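You operate a simulated robot arm through the tools that you are given. There is no shell and no other tool. Be economical: measure what you need, move in short steps, check, and stop when the job is done.

Carry out the task below with a simulated robot arm. There is one attempt and no reset: what you move stays moved.

TASK
Put one of the drums from the aisle side of the quilt on top of the white china canister. Then take the purple spool from the foot of the bed and put it on top of the black iron block.
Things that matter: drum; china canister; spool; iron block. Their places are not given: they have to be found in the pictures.

It is judged by the outcome, as a careful person would: the job done as asked, and still so three seconds after it is handed in. It fails if anything else is knocked over, pushed out of place, dropped, spilled or broken.

THE ROBOT
A 7-joint arm with a two-finger parallel gripper, fixed in place. Base frame: the origin is at the foot of the arm, x ahead of it, y to its left, z up; the work surface is at about z = 0. Lengths are in mm, angles in degrees, forces in N, time in s.
With the tool pointing down near the work surface it reaches from about 220 to 580 mm from the base axis. Its first joint turns from -66.0 to 66.0 degrees. Payload 2.5 kg.
Tool frame: the origin (TCP) lies between the finger pads and is the grasp point; the fingertips stand 23 mm ahead of it; z points along the fingers, y is the line along which they close. The gripper opens to 94 mm. The fingers are 38 mm wide and 10 mm thick; the gripper's body (54 by 96 mm) begins 39 mm behind the TCP.
Orientation is that of the tool frame in the base frame, as a unit quaternion [w, x, y, z]. With the fingers straight down and closing along the base's y, the tool's x points along the base's -x, its y along +y and its z along -z.

THE INTERFACE
- The arm moves only by the tool jog_arm. Its argument "series" is a list of rows, each a list of 6 numbers: the shift along the tool's x, y, z in units of 400 mm (1.0 is 400 mm), then the turn, a rotation vector about the tool's x, y, z in units of 180 degrees (1.0 is 180 degrees). In form: [[x, y, z, ax, ay, az], ...]. A call has 1 to 12 rows; each row is the pose to reach, as a shift and turn from the pose commanded when the call began, along the tool's axes at that moment. "gripper" is the opening in per cent of the stroke, from 0 (shut) to 100 (fully open), set as the call begins (left out, the last holds). A call with a number of a shift or a turn outside -1 to 1 is refused whole. A row lasts 0.2 s, in which the tool goes at most 50 mm and 8.6 degrees; a call with a longer step from one row to the next is refused whole, and so is a gripper value outside its range. A pose out of reach is approached as far as the arm can. The call stops where the force on the tool passes 40 N (or 10 N more than at its start, if that is more) or the arm is blocked; 0.2 s more then pass. The fingers move at their own pace (about 108 mm/s each) and stop on an object; they squeeze with about 40 N. The grip force told is the motor's: it shows also when the fingers shut on nothing. Time passes only in rows, and 0.2 s behind the last, so rows that repeat a pose let the fingers close. It gives the time, the measured TCP pose, the force on the tool (base axes), the opening and the grip force at its end, in the units of the frame above (readings bear some noise).
- Cameras (640 x 400 px; columns grow to the right, rows downward): "scene" is fixed at [132.5, -412.1, 544.5]; the picture's right is [0.64, -0.77, 0.00], its down [-0.54, -0.45, -0.71] and it looks along [0.54, 0.45, -0.71] (base axes); focal length 214 px, centre (320, 200). "wrist" rides on the gripper at [-39, 0, -44] in the tool frame; the picture's right is [0.00, -1.00, 0.00], its down [0.97, 0.00, -0.24] and it looks along [0.24, 0.00, 0.97] (tool axes); focal length 218 px, centre (320, 200).
- grab_frame(camera): a new picture of that camera. No time passes.
- probe_pixels(camera, pixels): there is no depth. For up to 12 entries [column, row, z] of the newest picture of that camera ("zoom" is the newest enlarged one), the place [x, y] in the base frame at which the ray of that pixel passes the height z, good to about 2 mm, but the place of the scene camera against the robot may be out by one fixed shift of up to 25 mm in any direction. No time passes.
- inspect(camera, box): a new picture of the part [left, top, right, bottom] of that camera's present view, enlarged. No time passes.
- finish_job(): hands the job in; it is judged then, once.

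Work in short steps. Measure before you move; look again where a grasp or a placing could have gone wrong, and mend it. You have 80 turns and 46 pictures in all, the two below and enlarged ones among them. Open the gripper and draw the arm clear of the work before you hand the job in, unless the task says otherwise; then end with one line.

The tools are called as name(argument=value, ...) on one line, values as JSON. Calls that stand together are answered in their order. jog_arm: Moves the arm, as the interface text tells. Its arguments: {"type":"object","properties":{"series":{"type":"array"},"gripper":{"type":"number"}},"required":["series"]} The other tools are called the same way: grab_frame (camera) takes a picture; probe_pixels (camera, pixels) gives the place at which the rays of pixels pass given heights; inspect (camera, box) takes an enlarged picture of a part of a camera's view; finish_job () hands the job in.

At the start:

```text
time_s: 0.0
tool_pos: [316.9, -121.5, 345.8]
ee_rot: [-0.001, 0.0, 1.0, -0.001]
force: [0.0, 1.2, -0.3]
width: 94.0
grasp_force: 0.0
```

scene: 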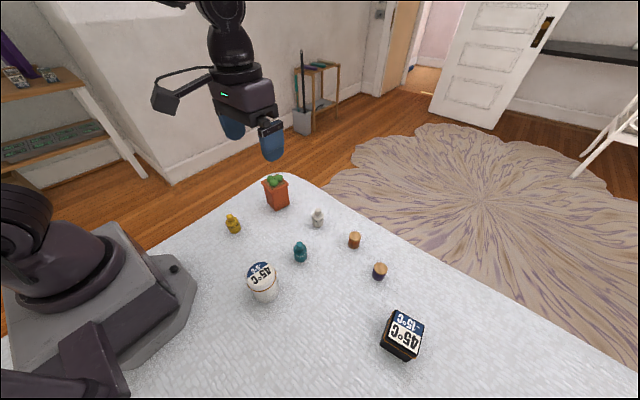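
wrist: 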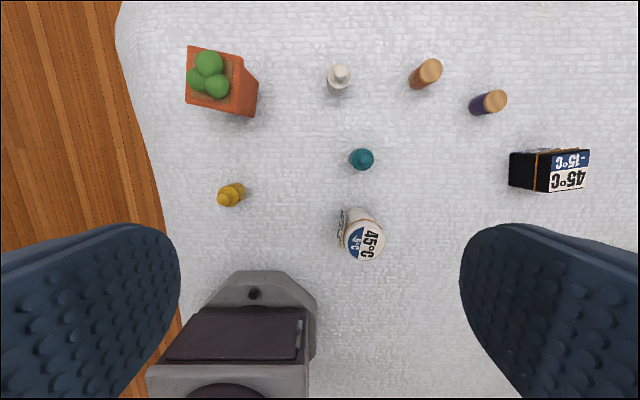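

The pictures show several small objects; I enlarge them to identify the drum and the spool.

inspect(camera="scene", box=[210, 160, 450, 310])

inspect(camera="wrist", box=[320, 30, 600, 205])

inspect(camera="wrist", box=[180, 30, 420, 280])

```text
2.67 times, centred on (330, 235) of scene
```

zoom: 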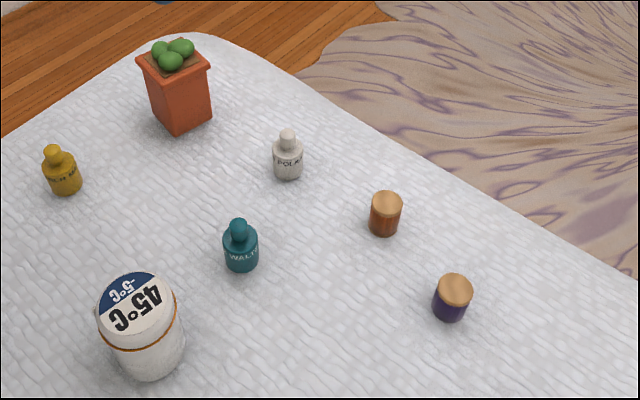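

```text
2.29 times, centred on (460, 118) of wrist
```

zoom: 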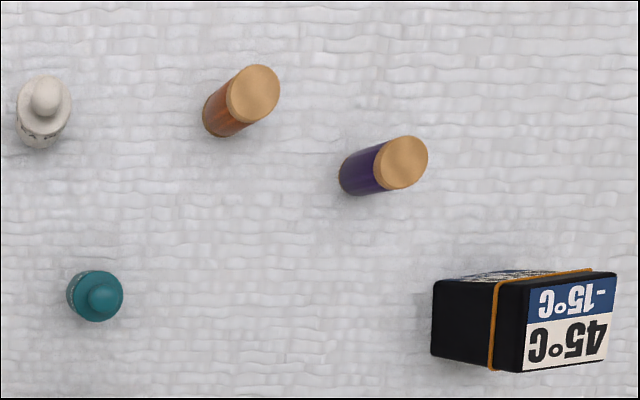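

```text
1.60 times, centred on (300, 155) of wrist
```

zoom: 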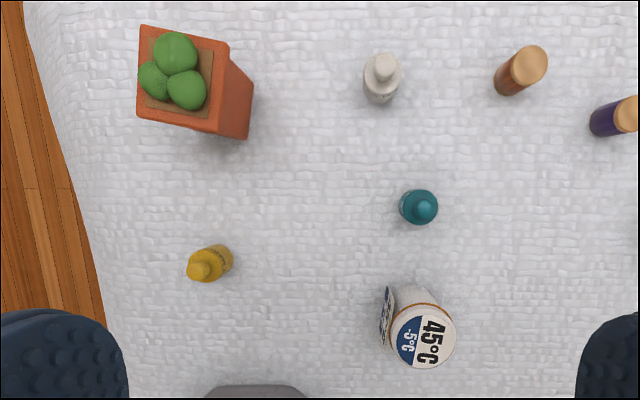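

I locate the objects at surface height with the wrist camera.

grab_frame(camera="wrist")

probe_pixels(camera="wrist", pixels=[[335, 85, 20], [418, 82, 5], [479, 105, 5], [361, 160, 20], [232, 193, 20], [358, 228, 20], [530, 170, 20], [565, 172, 60], [235, 95, 10], [240, 300, 0], [10, 10, 0], [630, 10, 0]])

inspect(camera="scene", box=[280, 200, 340, 270])

inspect(camera="scene", box=[340, 225, 440, 370])

```text
40 pictures are left
```

wrist: 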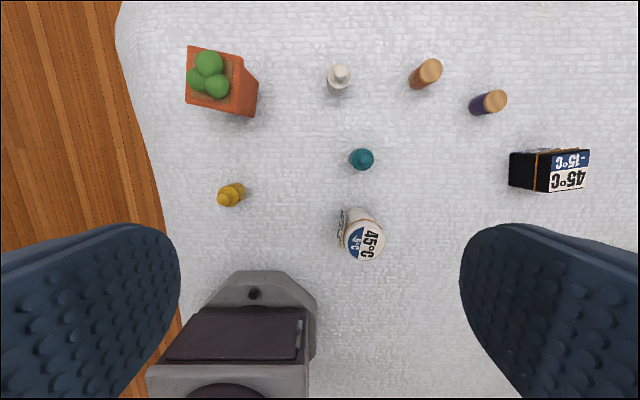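

```text
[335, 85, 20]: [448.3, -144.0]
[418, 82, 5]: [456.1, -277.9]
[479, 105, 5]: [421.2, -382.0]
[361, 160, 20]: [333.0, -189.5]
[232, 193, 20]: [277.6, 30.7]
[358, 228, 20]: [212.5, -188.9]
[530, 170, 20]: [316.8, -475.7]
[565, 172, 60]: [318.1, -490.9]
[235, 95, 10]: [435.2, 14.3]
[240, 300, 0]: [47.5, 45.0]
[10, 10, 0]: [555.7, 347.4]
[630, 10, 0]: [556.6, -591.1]
```

```text
5.71 times, centred on (310, 235) of scene
```

zoom: 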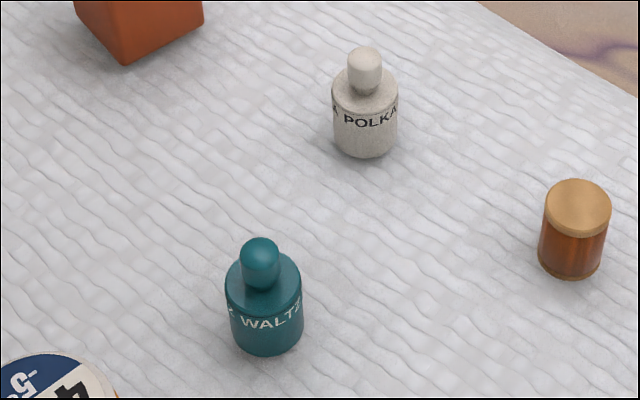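

```text
2.76 times, centred on (390, 298) of scene
```

zoom: 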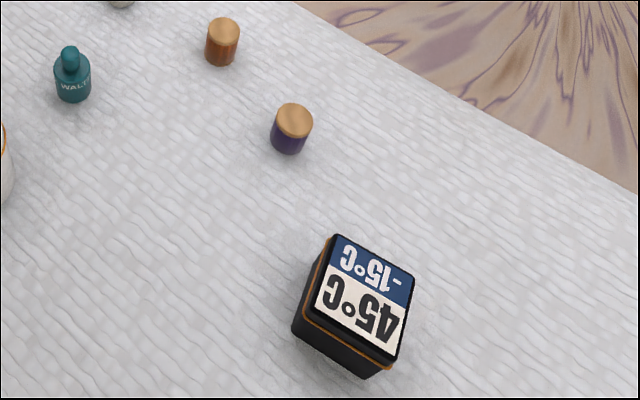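

I enlarge the yellow bottle and the canister to read the labels.

inspect(camera="scene", box=[215, 205, 255, 240])

inspect(camera="scene", box=[340, 225, 396, 285])

inspect(camera="scene", box=[235, 250, 295, 310])

```text
11.43 times, centred on (235, 222) of scene
```

zoom: 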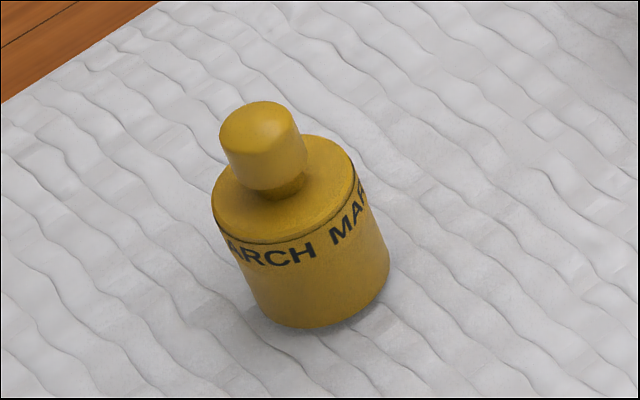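

```text
6.67 times, centred on (368, 255) of scene
```

zoom: 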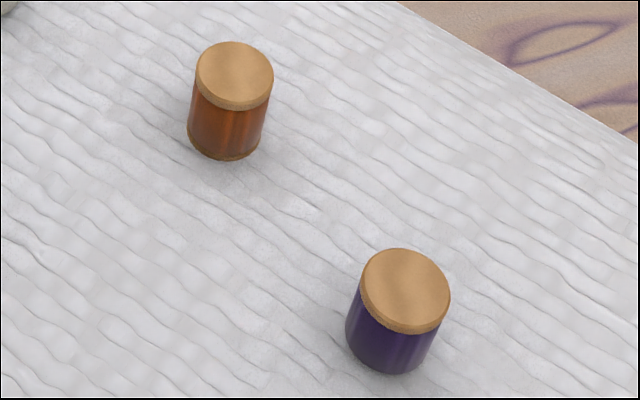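

```text
6.67 times, centred on (265, 280) of scene
```

zoom: 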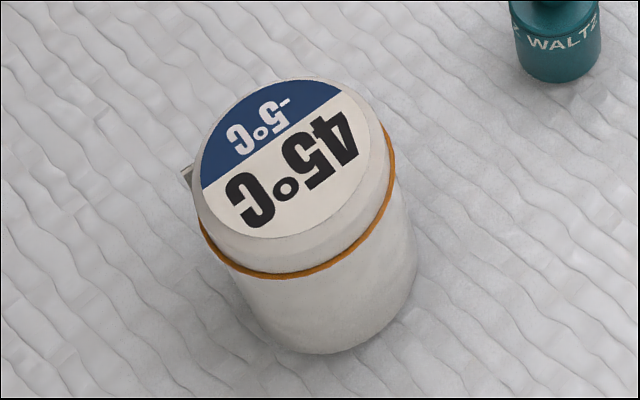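

The labelled knobbed bodies (MARCH, POLKA, WALTZ) are drums and the wood-capped ones are spools. The canister and block carry side labels I want to read, so I tilt the wrist camera toward the canister's +y side.

jog_arm(series=[[0.024, 0.034, 0.061, 0.0417, 0, 0], [0.048, 0.068, 0.122, 0.0833, 0, 0], [0.071, 0.101, 0.183, 0.125, 0, 0], [0.095, 0.135, 0.243, 0.1667, 0, 0], [0.119, 0.169, 0.304, 0.2083, 0, 0], [0.1425, 0.2025, 0.365, 0.25, 0, 0]])

grab_frame(camera="wrist")

```text
time_s: 1.4
tool_pos: [260.2, -41.8, 199.3]
ee_rot: [-0.001, -0.001, 0.924, -0.384]
force: [0.2, -0.5, 0.1]
width: 93.6
grasp_force: 0.1
```

```text
34 pictures are left
```

wrist: 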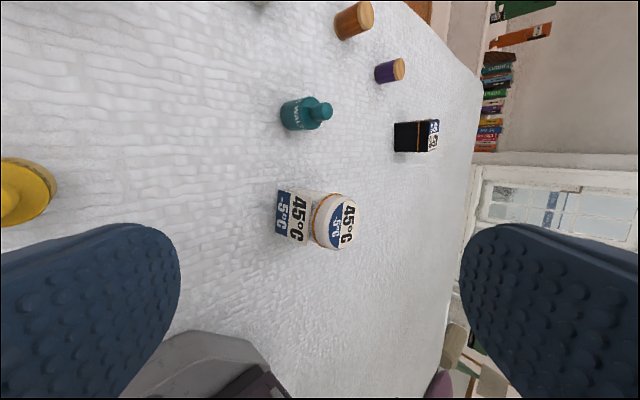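

The card only repeats the temperatures. I enlarge the far right to understand the bed's layout, and probe the quilt's edges.

inspect(camera="wrist", box=[360, 0, 640, 200])

probe_pixels(camera="wrist", pixels=[[405, 2, 0], [440, 40, 0], [480, 85, 0], [474, 150, 0], [460, 260, 0], [440, 360, 0]])

probe_pixels(camera="scene", pixels=[[288, 174, 0], [320, 185, 0], [400, 240, 0], [500, 300, 0], [620, 370, 0], [240, 195, 0], [150, 245, 0]])

```text
2.00 times, centred on (500, 100) of wrist
```

zoom: 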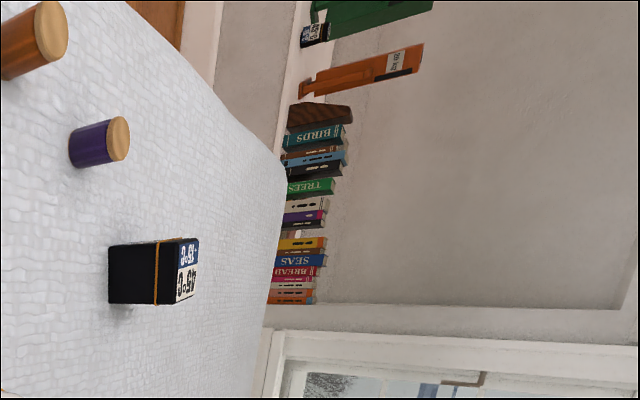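

```text
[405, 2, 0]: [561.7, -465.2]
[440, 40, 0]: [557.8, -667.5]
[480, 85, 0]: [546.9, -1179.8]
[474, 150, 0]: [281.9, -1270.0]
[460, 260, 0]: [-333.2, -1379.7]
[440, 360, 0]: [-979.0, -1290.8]
```

```text
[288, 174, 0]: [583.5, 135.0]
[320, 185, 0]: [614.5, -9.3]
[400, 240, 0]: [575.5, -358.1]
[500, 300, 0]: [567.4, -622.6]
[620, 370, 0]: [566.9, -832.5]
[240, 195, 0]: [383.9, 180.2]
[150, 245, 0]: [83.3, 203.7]
```

To identify the head/foot, I enlarge the lower-right area of the wrist picture.

inspect(camera="wrist", box=[400, 240, 540, 400])

inspect(camera="scene", box=[0, 0, 320, 200])

```text
2.50 times, centred on (470, 320) of wrist
```

zoom: 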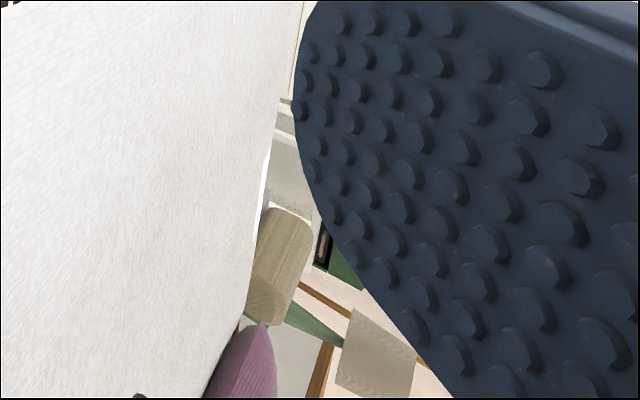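

```text
2.00 times, centred on (160, 100) of scene
```

zoom: 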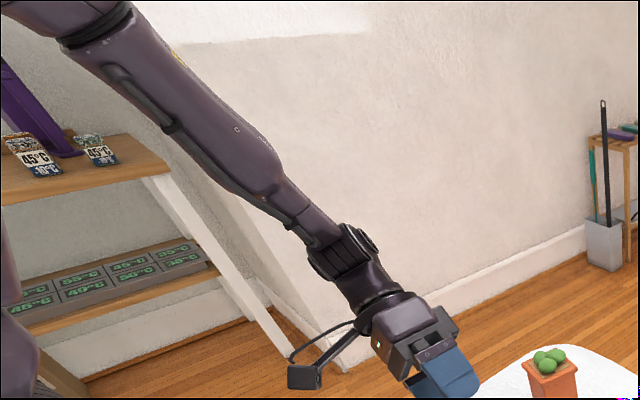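

I return upright and then tilt the camera toward −x to see the head of the bed.

jog_arm(series=[[-0.0167, -0.061, -0.027, -0.0417, 0, 0], [-0.033, -0.1225, -0.054, -0.0833, 0, 0], [-0.05, -0.184, -0.081, -0.125, 0, 0], [-0.067, -0.245, -0.108, -0.1667, 0, 0], [-0.083, -0.306, -0.135, -0.2083, 0, 0], [-0.1, -0.3675, -0.1625, -0.25, 0, 0]])

jog_arm(series=[[0, 0, 0, 0, 0.045, 0], [0, 0, 0, 0, 0.09, 0], [0, 0, 0, 0, 0.135, 0], [0, 0, 0, 0, 0.18, 0], [0, 0, 0, 0, 0.225, 0], [0, 0, 0, 0, 0.27, 0]])

grab_frame(camera="wrist")

```text
time_s: 2.8
tool_pos: [301.4, -99.4, 349.8]
ee_rot: [0.0, 0.0, 1.0, 0.001]
force: [-0.1, 0.3, -0.8]
width: 93.9
grasp_force: 0.1
```

```text
time_s: 4.2
tool_pos: [300.4, -98.7, 349.9]
ee_rot: [-0.412, 0.0, 0.911, 0.001]
force: [-0.5, -0.3, -0.2]
width: 93.9
grasp_force: 0.0
```

```text
30 pictures are left
```

wrist: 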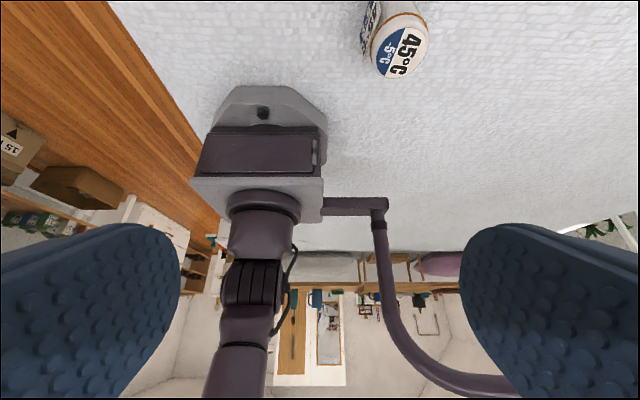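

Pillows lie at the −x end, so the foot is +x, the −y side abuts the wall/bookshelf, and the aisle is the +y side with the open wood floor; MARCH (yellow, about [277, 31]) is the drum nearest it. I return upright and hover above it.

jog_arm(series=[[-0.048, 0.046, 0.054, 0, -0.0386, 0], [-0.096, 0.093, 0.107, 0, -0.0771, 0], [-0.144, 0.139, 0.161, 0, -0.1157, 0], [-0.191, 0.186, 0.214, 0, -0.1543, 0], [-0.239, 0.232, 0.268, 0, -0.193, 0], [-0.287, 0.279, 0.321, 0, -0.2314, 0], [-0.335, 0.325, 0.375, 0, -0.27, 0]])

grab_frame(camera="wrist")

```text
time_s: 5.8
tool_pos: [274.8, 32.6, 148.7]
ee_rot: [0.0, 0.0, 1.0, 0.001]
force: [-0.7, 0.4, 0.4]
width: 94.2
grasp_force: 0.1
```

```text
29 pictures are left
```

wrist: 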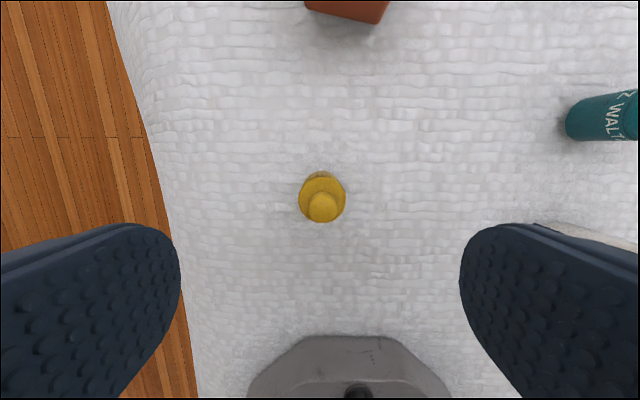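

The drum is centred under the gripper; I probe it at a few heights, using body centre (322,196), knob (323,207) and the base's far edge (321,172).

inspect(camera="wrist", box=[282, 160, 362, 235])

probe_pixels(camera="wrist", pixels=[[322, 197, 25], [322, 197, 35], [323, 207, 40], [323, 207, 55], [321, 171, 0], [299, 198, 25], [346, 198, 25]])

```text
5.33 times, centred on (322, 198) of wrist
```

zoom: 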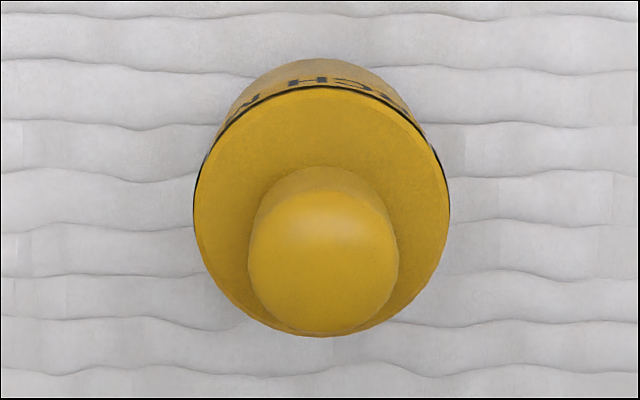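

```text
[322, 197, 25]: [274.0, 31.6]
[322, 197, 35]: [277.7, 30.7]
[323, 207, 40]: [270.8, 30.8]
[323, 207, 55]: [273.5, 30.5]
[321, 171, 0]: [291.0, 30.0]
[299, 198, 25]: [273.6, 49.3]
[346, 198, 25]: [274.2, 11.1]
```

Centre is about [273.5, 31], body Ø37. I descend to z≈27 with open fingers.

jog_arm(series=[[0.003, -0.004, 0.09], [0.003, -0.004, 0.18], [0.003, -0.004, 0.25], [0.003, -0.004, 0.304]], gripper=100)

```text
refused: a row must be a list of 6 entries
```

jog_arm(series=[[0.003, -0.004, 0.09, 0, 0, 0], [0.003, -0.004, 0.18, 0, 0, 0], [0.003, -0.004, 0.25, 0, 0, 0], [0.003, -0.004, 0.304, 0, 0, 0]], gripper=100)

grab_frame(camera="wrist")

```text
time_s: 6.8
tool_pos: [275.9, 30.3, 27.2]
ee_rot: [0.001, 0.0, 1.0, 0.001]
force: [-0.2, -0.4, -0.5]
width: 93.8
grasp_force: 0.1
```

```text
27 pictures are left
```

wrist: 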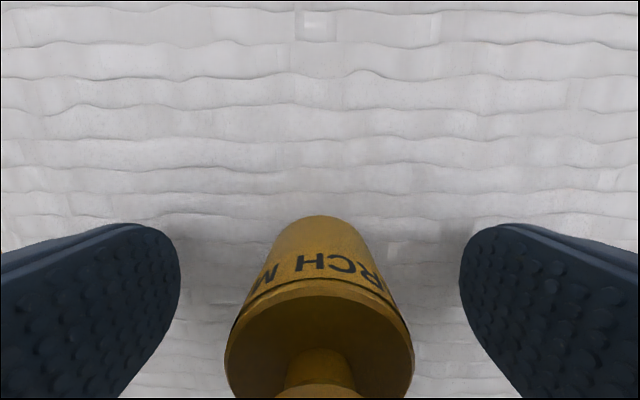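

The drum stands between the fingers with no contact; I close.

jog_arm(series=[[0.003, 0, 0, 0, 0, 0], [0.003, 0, 0, 0, 0, 0], [0.003, 0, 0, 0, 0, 0], [0.003, 0, 0, 0, 0, 0]], gripper=0)

```text
time_s: 7.8
tool_pos: [274.8, 28.8, 27.1]
ee_rot: [-0.001, 0.0, 1.0, 0.0]
force: [-0.6, 0.5, -0.3]
width: 34.1
grasp_force: 40.1
```

Held at 34 mm. I lift straight up and look.

jog_arm(series=[[0, 0, -0.05, 0, 0, 0], [0, 0, -0.15, 0, 0, 0], [0, 0, -0.25, 0, 0, 0], [0, 0, -0.35, 0, 0, 0], [0, 0, -0.42, 0, 0, 0]])

grab_frame(camera="wrist")

grab_frame(camera="scene")

```text
time_s: 9.0
tool_pos: [270.5, 27.4, 195.3]
ee_rot: [0.0, 0.0, 1.0, 0.001]
force: [0.5, 0.2, 0.0]
width: 33.9
grasp_force: 40.6
```

```text
26 pictures are left
```

wrist: 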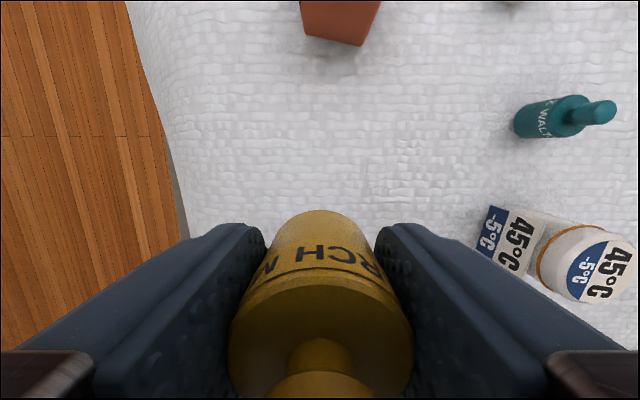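

```text
25 pictures are left
```

scene: 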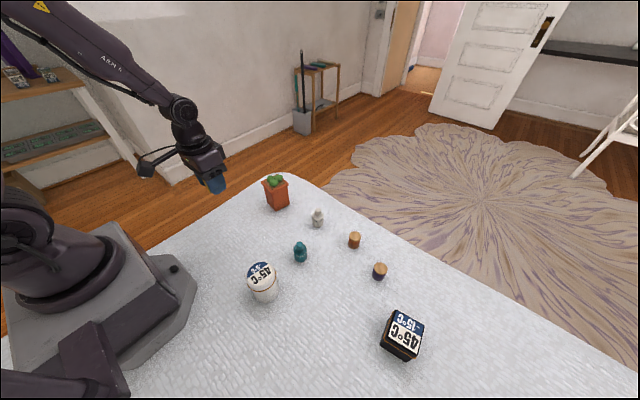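

Drum held firmly. I carry it to near the canister, placing the camera above it.

jog_arm(series=[[0.038, -0.09, -0.0875, 0, 0, 0], [0.077, -0.18, -0.0875, 0, 0, 0], [0.115, -0.27, -0.0875, 0, 0, 0], [0.153, -0.36, -0.0875, 0, 0, 0], [0.192, -0.45, -0.0875, 0, 0, 0], [0.23, -0.5425, -0.0875, 0, 0, 0], [0.23, -0.5425, -0.0875, 0, 0, 0]])

grab_frame(camera="wrist")

```text
refused: row 1 steps farther than a row can; nothing moved
```

```text
24 pictures are left
```

wrist: 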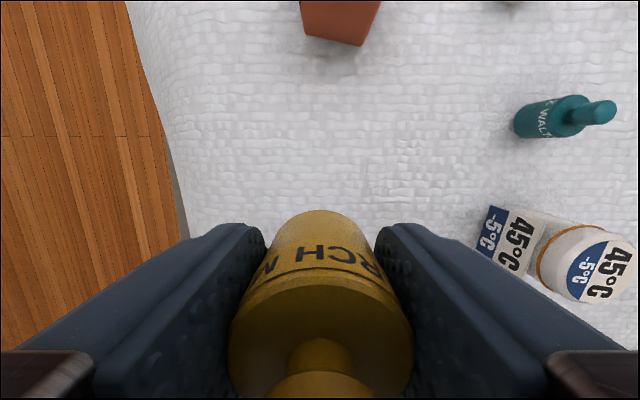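

The first row was too long; I spread the lift over the rows.

jog_arm(series=[[0.038, -0.09, -0.02, 0, 0, 0], [0.077, -0.18, -0.04, 0, 0, 0], [0.115, -0.27, -0.06, 0, 0, 0], [0.153, -0.36, -0.08, 0, 0, 0], [0.192, -0.45, -0.0875, 0, 0, 0], [0.23, -0.5425, -0.0875, 0, 0, 0], [0.23, -0.5425, -0.0875, 0, 0, 0]])

grab_frame(camera="wrist")

```text
time_s: 10.6
tool_pos: [180.2, -186.6, 231.0]
ee_rot: [0.0, 0.001, 1.0, 0.0]
force: [-0.1, -0.1, -0.8]
width: 34.0
grasp_force: 40.0
```

```text
23 pictures are left
```

wrist: 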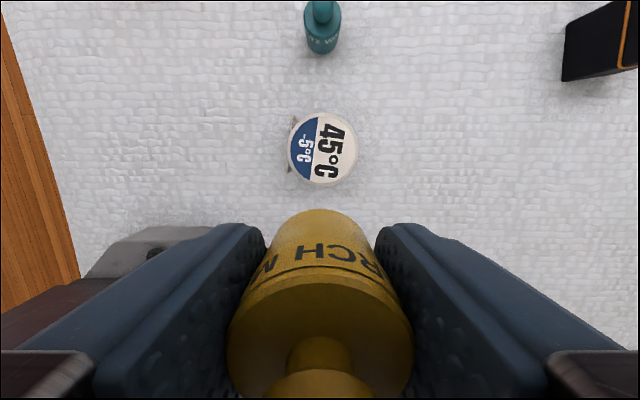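

Canister top is centred at about (323,149); I probe it at likely heights.

probe_pixels(camera="wrist", pixels=[[323, 149, 60], [323, 149, 75], [323, 149, 90], [288, 149, 75], [358, 149, 75], [323, 113, 75], [323, 187, 75]])

```text
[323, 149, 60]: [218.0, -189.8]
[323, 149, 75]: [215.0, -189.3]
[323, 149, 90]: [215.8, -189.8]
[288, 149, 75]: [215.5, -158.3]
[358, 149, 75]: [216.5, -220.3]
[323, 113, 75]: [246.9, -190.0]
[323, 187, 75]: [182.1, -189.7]
```

Centre is [215.5, −189.5], Ø≈63. I move above it and descend to z≈130, then look from the scene camera.

jog_arm(series=[[-0.045, -0.007, 0, 0, 0, 0], [-0.09, -0.007, 0, 0, 0, 0], [-0.09, -0.007, 0.1, 0, 0, 0], [-0.09, -0.007, 0.18, 0, 0, 0], [-0.09, -0.007, 0.25, 0, 0, 0], [-0.09, -0.007, 0.25, 0, 0, 0]])

inspect(camera="scene", box=[200, 190, 330, 310])

```text
time_s: 12.0
tool_pos: [218.5, -189.0, 131.5]
ee_rot: [0.0, 0.0, 1.0, 0.0]
force: [-0.3, -0.8, -0.3]
width: 34.4
grasp_force: 40.2
```

```text
3.33 times, centred on (265, 250) of scene
```

zoom: 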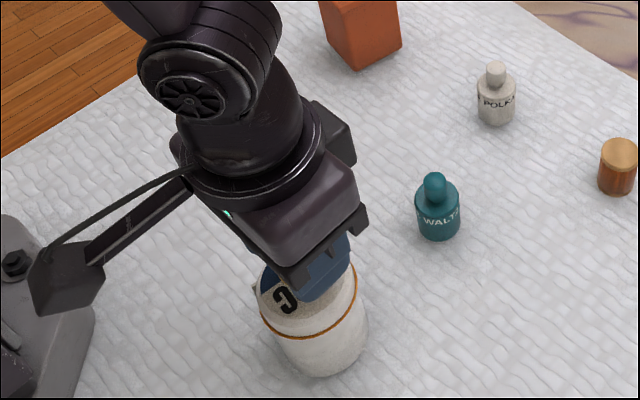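

Alignment looks right. I descend slowly and watch the force.

jog_arm(series=[[0.002, 0, 0.01, 0, 0, 0], [0.004, 0, 0.02, 0, 0, 0], [0.004, 0, 0.03, 0, 0, 0], [0.004, 0, 0.04, 0, 0, 0], [0.004, 0, 0.04, 0, 0, 0]])

inspect(camera="scene", box=[240, 230, 310, 300])

```text
time_s: 13.2
tool_pos: [217.5, -189.5, 116.2]
ee_rot: [-0.001, 0.0, 1.0, 0.0]
force: [-4.6, 4.9, 27.8]
width: 34.3
grasp_force: 40.0
```

```text
5.71 times, centred on (275, 265) of scene
```

zoom: 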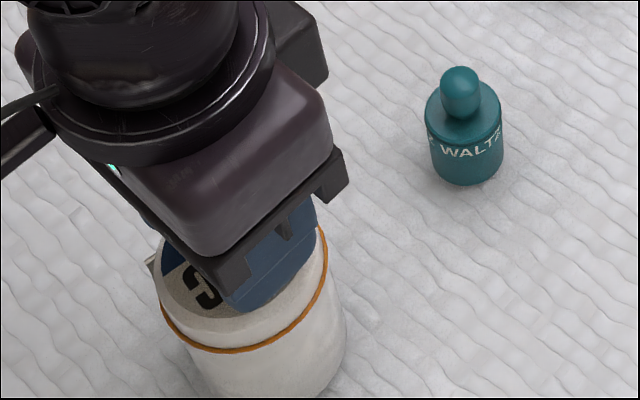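

Contact (28 N up) at z≈116. I ease up slightly, then release.

jog_arm(series=[[0, 0, -0.002, 0, 0, 0], [0, 0, -0.002, 0, 0, 0]])

jog_arm(series=[[0, 0, 0, 0, 0, 0], [0, 0, 0, 0, 0, 0], [0, 0, 0, 0, 0, 0]], gripper=75)

jog_arm(series=[[0, 0, -0.03, 0, 0, 0], [0, 0, -0.08, 0, 0, 0], [0, 0, -0.16, 0, 0, 0], [0, 0, -0.26, 0, 0, 0], [0, 0, -0.36, 0, 0, 0]])

grab_frame(camera="wrist")

inspect(camera="scene", box=[200, 190, 330, 310])

```text
time_s: 13.8
tool_pos: [215.4, -189.9, 116.0]
ee_rot: [0.0, 0.001, 1.0, 0.0]
force: [0.9, 0.6, 3.3]
width: 34.1
grasp_force: 39.6
```

```text
time_s: 14.6
tool_pos: [215.7, -190.4, 116.7]
ee_rot: [-0.001, 0.0, 1.0, 0.0]
force: [-0.5, -0.4, 0.4]
width: 70.5
grasp_force: 0.0
```

```text
time_s: 15.8
tool_pos: [217.2, -189.5, 259.9]
ee_rot: [0.0, 0.0, 1.0, 0.0]
force: [-0.4, -0.5, 0.3]
width: 70.3
grasp_force: 0.1
```

```text
20 pictures are left
```

wrist: 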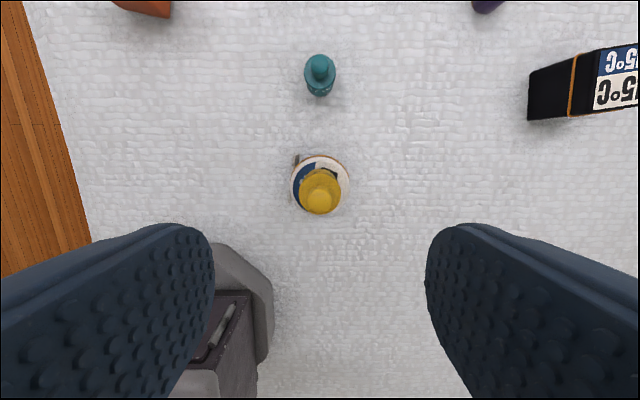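

```text
3.33 times, centred on (265, 250) of scene
```

zoom: 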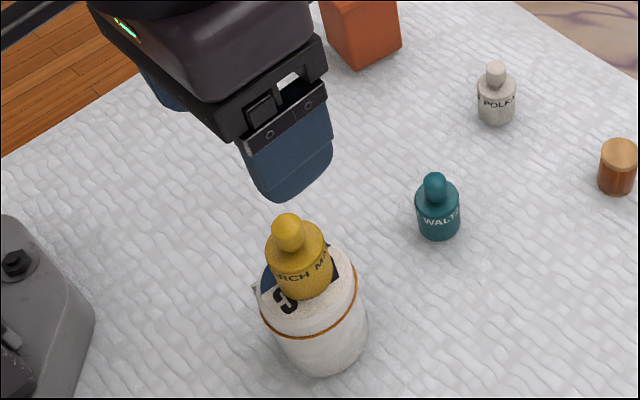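

The drum stands on the canister. Next I move toward the purple spool (about [421,−382]) for a measuring look.

jog_arm(series=[[-0.07, -0.07, 0, 0, 0, 0], [-0.14, -0.14, 0, 0, 0, 0], [-0.21, -0.21, 0, 0, 0, 0], [-0.28, -0.28, 0, 0, 0, 0], [-0.35, -0.35, 0, 0, 0, 0], [-0.4, -0.42, 0, 0, 0, 0], [-0.4, -0.45, 0, 0, 0, 0]], gripper=100)

grab_frame(camera="wrist")

```text
time_s: 17.4
tool_pos: [375.9, -369.8, 258.1]
ee_rot: [-0.001, 0.0, 1.0, 0.0]
force: [0.2, -0.2, -0.5]
width: 93.8
grasp_force: 0.0
```

```text
18 pictures are left
```

wrist: 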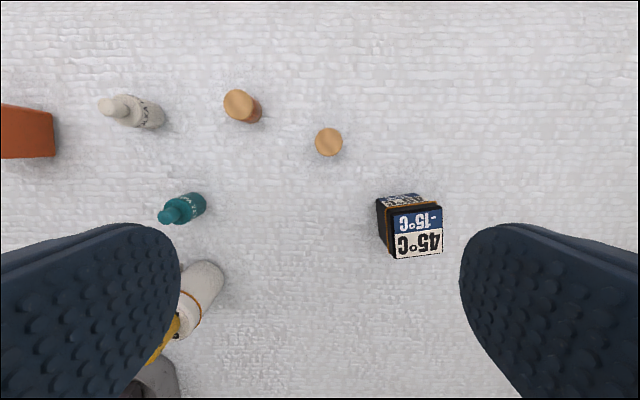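

Spool top at (329,142); block top corners (391,213),(441,207),(442,252),(394,258). I probe them.

probe_pixels(camera="wrist", pixels=[[329, 142, 30], [329, 142, 45], [315, 142, 40], [343, 142, 40], [417, 233, 50], [417, 233, 70], [391, 213, 60], [441, 207, 60], [442, 252, 60], [394, 258, 60], [377, 200, 0], [381, 240, 0]])

inspect(camera="wrist", box=[360, 180, 460, 270])

```text
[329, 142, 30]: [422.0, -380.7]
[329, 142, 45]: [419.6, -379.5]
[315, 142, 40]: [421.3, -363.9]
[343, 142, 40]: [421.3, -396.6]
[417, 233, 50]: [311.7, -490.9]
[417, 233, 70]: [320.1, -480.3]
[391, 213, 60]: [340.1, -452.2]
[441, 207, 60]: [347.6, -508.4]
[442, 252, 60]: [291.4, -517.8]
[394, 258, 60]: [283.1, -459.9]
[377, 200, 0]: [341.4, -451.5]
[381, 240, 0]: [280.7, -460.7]
```

```text
4.44 times, centred on (410, 225) of wrist
```

zoom: 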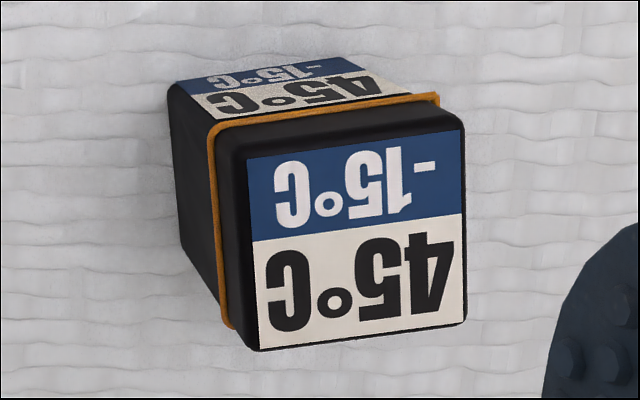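

Spool centre is [421, −380]; block top centre about [315, −484.5], height ~60. I go above the spool and descend to z≈70 and check.

jog_arm(series=[[-0.057, -0.013, 0.05, 0, 0, 0], [-0.113, -0.026, 0.12, 0, 0, 0], [-0.113, -0.026, 0.22, 0, 0, 0], [-0.113, -0.026, 0.32, 0, 0, 0], [-0.113, -0.026, 0.4, 0, 0, 0], [-0.113, -0.026, 0.45, 0, 0, 0], [-0.113, -0.026, 0.45, 0, 0, 0]])

grab_frame(camera="wrist")

```text
time_s: 19.0
tool_pos: [422.9, -383.4, 80.2]
ee_rot: [0.0, 0.0, 1.0, 0.0]
force: [-0.5, -0.4, -0.5]
width: 93.9
grasp_force: 0.0
```

```text
16 pictures are left
```

wrist: 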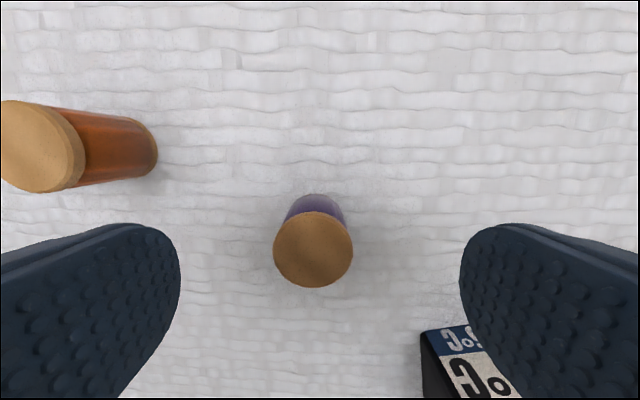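

The spool is ~7 px left of the finger midline; I probe top and base.

probe_pixels(camera="wrist", pixels=[[313, 249, 35], [313, 249, 42], [315, 194, 0], [274, 250, 40], [353, 250, 40]])

```text
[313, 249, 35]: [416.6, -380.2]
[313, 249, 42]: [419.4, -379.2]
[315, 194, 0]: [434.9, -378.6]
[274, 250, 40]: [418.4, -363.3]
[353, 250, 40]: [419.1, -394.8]
```

Centre is [419.5, −379.5], top ~42. I correct and descend to z≈27.

jog_arm(series=[[0.007, 0.009, 0.02, 0, 0, 0], [0.007, 0.009, 0.07, 0, 0, 0], [0.007, 0.009, 0.11, 0, 0, 0], [0.007, 0.009, 0.133, 0, 0, 0], [0.007, 0.009, 0.133, 0, 0, 0]])

grab_frame(camera="wrist")

```text
time_s: 20.2
tool_pos: [417.7, -377.2, 26.9]
ee_rot: [-0.001, 0.0, 1.0, -0.001]
force: [0.1, 0.7, 0.2]
width: 94.0
grasp_force: 0.1
```

```text
15 pictures are left
```

wrist: 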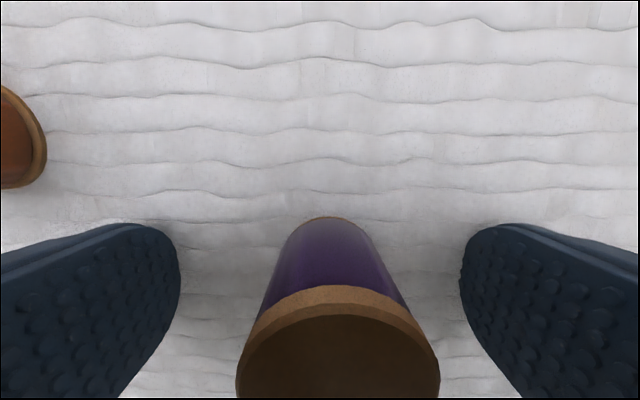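

The spool is ~2 mm toward −y; I correct and close.

jog_arm(series=[[0, -0.005, 0, 0, 0, 0], [0, -0.005, 0, 0, 0, 0]])

jog_arm(series=[[0, 0, 0, 0, 0, 0], [0, 0, 0, 0, 0, 0], [0, 0, 0, 0, 0, 0], [0, 0, 0, 0, 0, 0]], gripper=0)

jog_arm(series=[[0, 0, -0.05, 0, 0, 0], [0, 0, -0.15, 0, 0, 0], [0, 0, -0.25, 0, 0, 0], [0, 0, -0.35, 0, 0, 0], [0, 0, -0.35, 0, 0, 0]])

grab_frame(camera="wrist")

```text
time_s: 20.8
tool_pos: [418.7, -379.0, 26.6]
ee_rot: [0.0, 0.0, 1.0, 0.0]
force: [0.5, 0.4, 0.4]
width: 93.9
grasp_force: 0.2
```

```text
time_s: 21.8
tool_pos: [418.9, -378.9, 27.0]
ee_rot: [0.0, 0.001, 1.0, 0.0]
force: [-0.2, 0.3, 1.5]
width: 30.4
grasp_force: 40.2
```

```text
time_s: 23.0
tool_pos: [418.9, -379.2, 166.1]
ee_rot: [0.0, 0.0, 1.0, 0.0]
force: [-0.6, 0.1, -0.3]
width: 30.7
grasp_force: 40.3
```

```text
14 pictures are left
```

wrist: 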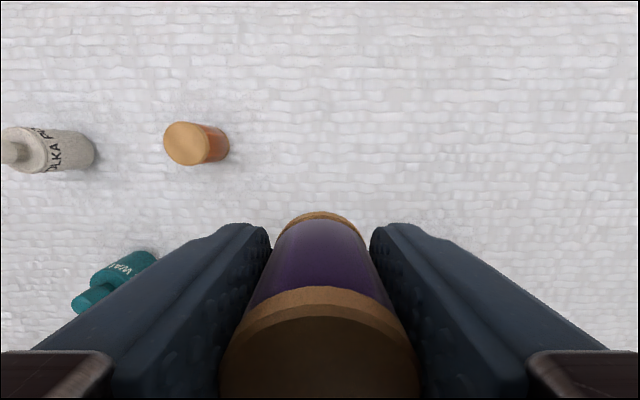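

Spool held. I carry it to put the camera above the block (TCP ≈ [275, −480, 195]).

jog_arm(series=[[0.06, -0.042, -0.0125, 0, 0, 0], [0.12, -0.084, -0.025, 0, 0, 0], [0.18, -0.126, -0.0375, 0, 0, 0], [0.24, -0.168, -0.05, 0, 0, 0], [0.3, -0.21, -0.0625, 0, 0, 0], [0.36, -0.2525, -0.075, 0, 0, 0], [0.36, -0.2525, -0.075, 0, 0, 0]])

grab_frame(camera="wrist")

```text
time_s: 24.6
tool_pos: [275.0, -479.0, 199.1]
ee_rot: [0.001, 0.0, 1.0, 0.0]
force: [-0.7, 0.0, -0.1]
width: 30.8
grasp_force: 40.4
```

```text
13 pictures are left
```

wrist: 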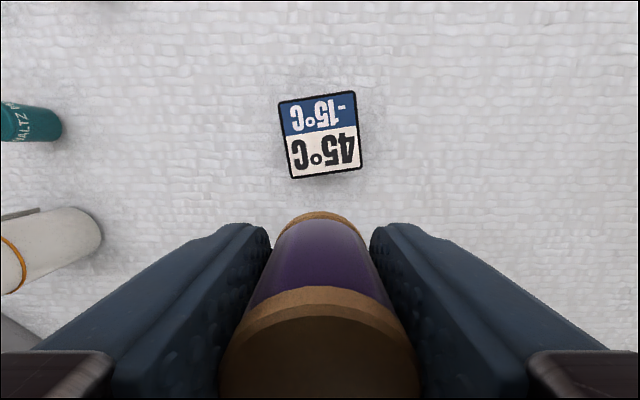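

Block top corners: (279,102),(355,91),(361,168),(291,179), centre about (321,135).

probe_pixels(camera="wrist", pixels=[[321, 135, 55], [321, 135, 65], [321, 135, 75], [279, 102, 65], [355, 91, 65], [361, 168, 65], [291, 179, 65]])

```text
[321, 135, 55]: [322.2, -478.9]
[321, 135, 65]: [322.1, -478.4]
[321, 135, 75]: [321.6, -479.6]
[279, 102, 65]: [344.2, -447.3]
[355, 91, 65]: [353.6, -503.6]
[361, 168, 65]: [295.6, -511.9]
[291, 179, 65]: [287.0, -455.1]
```

Block centre ≈ [320, −479.5], top ≈ 70. I move above and descend to z≈125.

jog_arm(series=[[-0.055, -0.001, 0, 0, 0, 0], [-0.11, -0.001, 0, 0, 0, 0], [-0.11, -0.001, 0.08, 0, 0, 0], [-0.11, -0.001, 0.14, 0, 0, 0], [-0.11, -0.001, 0.18, 0, 0, 0], [-0.11, -0.001, 0.18, 0, 0, 0]])

inspect(camera="scene", box=[340, 260, 480, 380])

```text
time_s: 26.0
tool_pos: [318.9, -479.9, 122.6]
ee_rot: [0.001, 0.0, 1.0, 0.0]
force: [0.6, -0.4, -0.7]
width: 31.0
grasp_force: 40.6
```

```text
3.33 times, centred on (410, 320) of scene
```

zoom: 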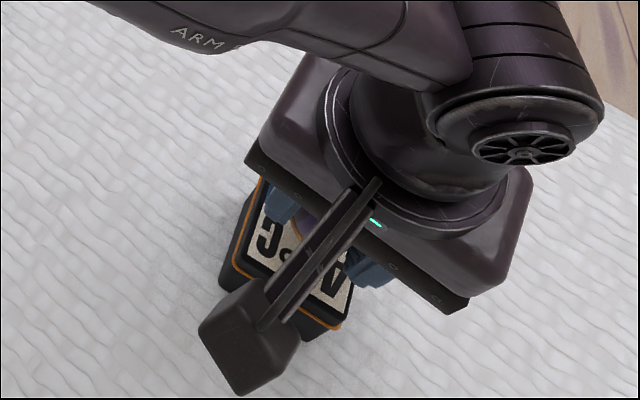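

Aligned. I descend slowly in small steps.

jog_arm(series=[[0, 0, 0.01, 0, 0, 0], [0, 0, 0.02, 0, 0, 0], [0, 0, 0.03, 0, 0, 0], [0, 0, 0.04, 0, 0, 0], [0, 0, 0.04, 0, 0, 0]])

```text
time_s: 27.2
tool_pos: [318.9, -479.9, 108.8]
ee_rot: [0.0, 0.0, 1.0, 0.0]
force: [0.1, -0.1, 0.0]
width: 30.6
grasp_force: 39.8
```

jog_arm(series=[[0, 0, 0.005, 0, 0, 0], [0, 0, 0.01, 0, 0, 0], [0, 0, 0.015, 0, 0, 0], [0, 0, 0.02, 0, 0, 0], [0, 0, 0.02, 0, 0, 0]])

```text
time_s: 28.4
tool_pos: [319.4, -481.3, 102.3]
ee_rot: [0.001, 0.0, 1.0, -0.001]
force: [-0.8, 1.5, 4.7]
width: 30.7
grasp_force: 39.8
```

A first contact (4.7 N); I press 0.8 mm more to confirm.

jog_arm(series=[[0, 0, 0.002, 0, 0, 0], [0, 0, 0.002, 0, 0, 0]])

grab_frame(camera="wrist")

```text
time_s: 29.0
tool_pos: [319.4, -480.3, 101.8]
ee_rot: [0.001, 0.0, 1.0, -0.001]
force: [-2.0, 3.2, 14.0]
width: 30.6
grasp_force: 39.8
```

```text
11 pictures are left
```

wrist: 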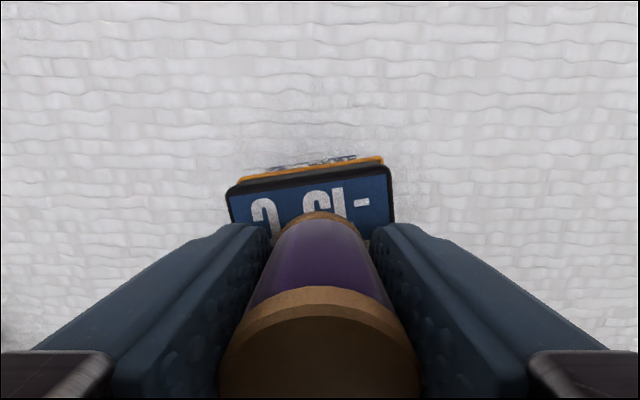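

Contact is firm and the spool is centred on the block. I ease off, release and rise.

jog_arm(series=[[0, 0, -0.0025, 0, 0, 0], [0, 0, -0.0025, 0, 0, 0]])

jog_arm(series=[[0, 0, 0, 0, 0, 0], [0, 0, 0, 0, 0, 0], [0, 0, 0, 0, 0, 0]], gripper=80)

jog_arm(series=[[0, 0, -0.03, 0, 0, 0], [0, 0, -0.08, 0, 0, 0], [0, 0, -0.16, 0, 0, 0], [0, 0, -0.26, 0, 0, 0], [0, 0, -0.36, 0, 0, 0], [0, 0.1, -0.4, 0, 0, 0], [0, 0.2, -0.44, 0, 0, 0], [0, 0.3, -0.44, 0, 0, 0], [0, 0.4, -0.44, 0, 0, 0]])

grab_frame(camera="scene")

inspect(camera="scene", box=[340, 260, 480, 380])

```text
time_s: 29.6
tool_pos: [319.0, -481.1, 101.2]
ee_rot: [0.001, 0.001, 1.0, -0.001]
force: [1.1, -2.8, 8.5]
width: 30.7
grasp_force: 39.9
```

```text
time_s: 30.4
tool_pos: [318.7, -480.6, 101.0]
ee_rot: [0.0, 0.001, 1.0, 0.0]
force: [0.2, -0.3, 0.0]
width: 75.1
grasp_force: 0.1
```

```text
time_s: 32.4
tool_pos: [320.0, -319.8, 278.6]
ee_rot: [0.0, -0.001, 1.0, 0.0]
force: [-0.1, -1.0, 0.0]
width: 75.1
grasp_force: 0.0
```

```text
10 pictures are left
```

scene: 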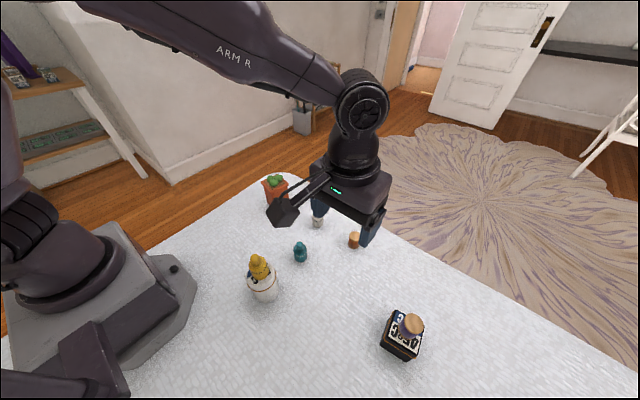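

```text
3.33 times, centred on (410, 320) of scene
```

zoom: 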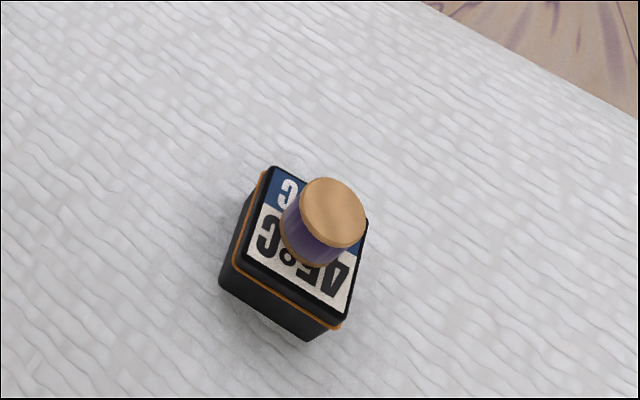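

Both items stand securely on their targets, the gripper is open and the arm is clear, so I hand the job in.

finish_job()

```text
The job is handed in.
```

The yellow MARCH drum from the aisle side is on the white china canister, and the purple spool is on the black iron block. I took the aisle to be the bed's open-floor (+y) side, since the pillows are at the −x end and the −y side is against the wall.
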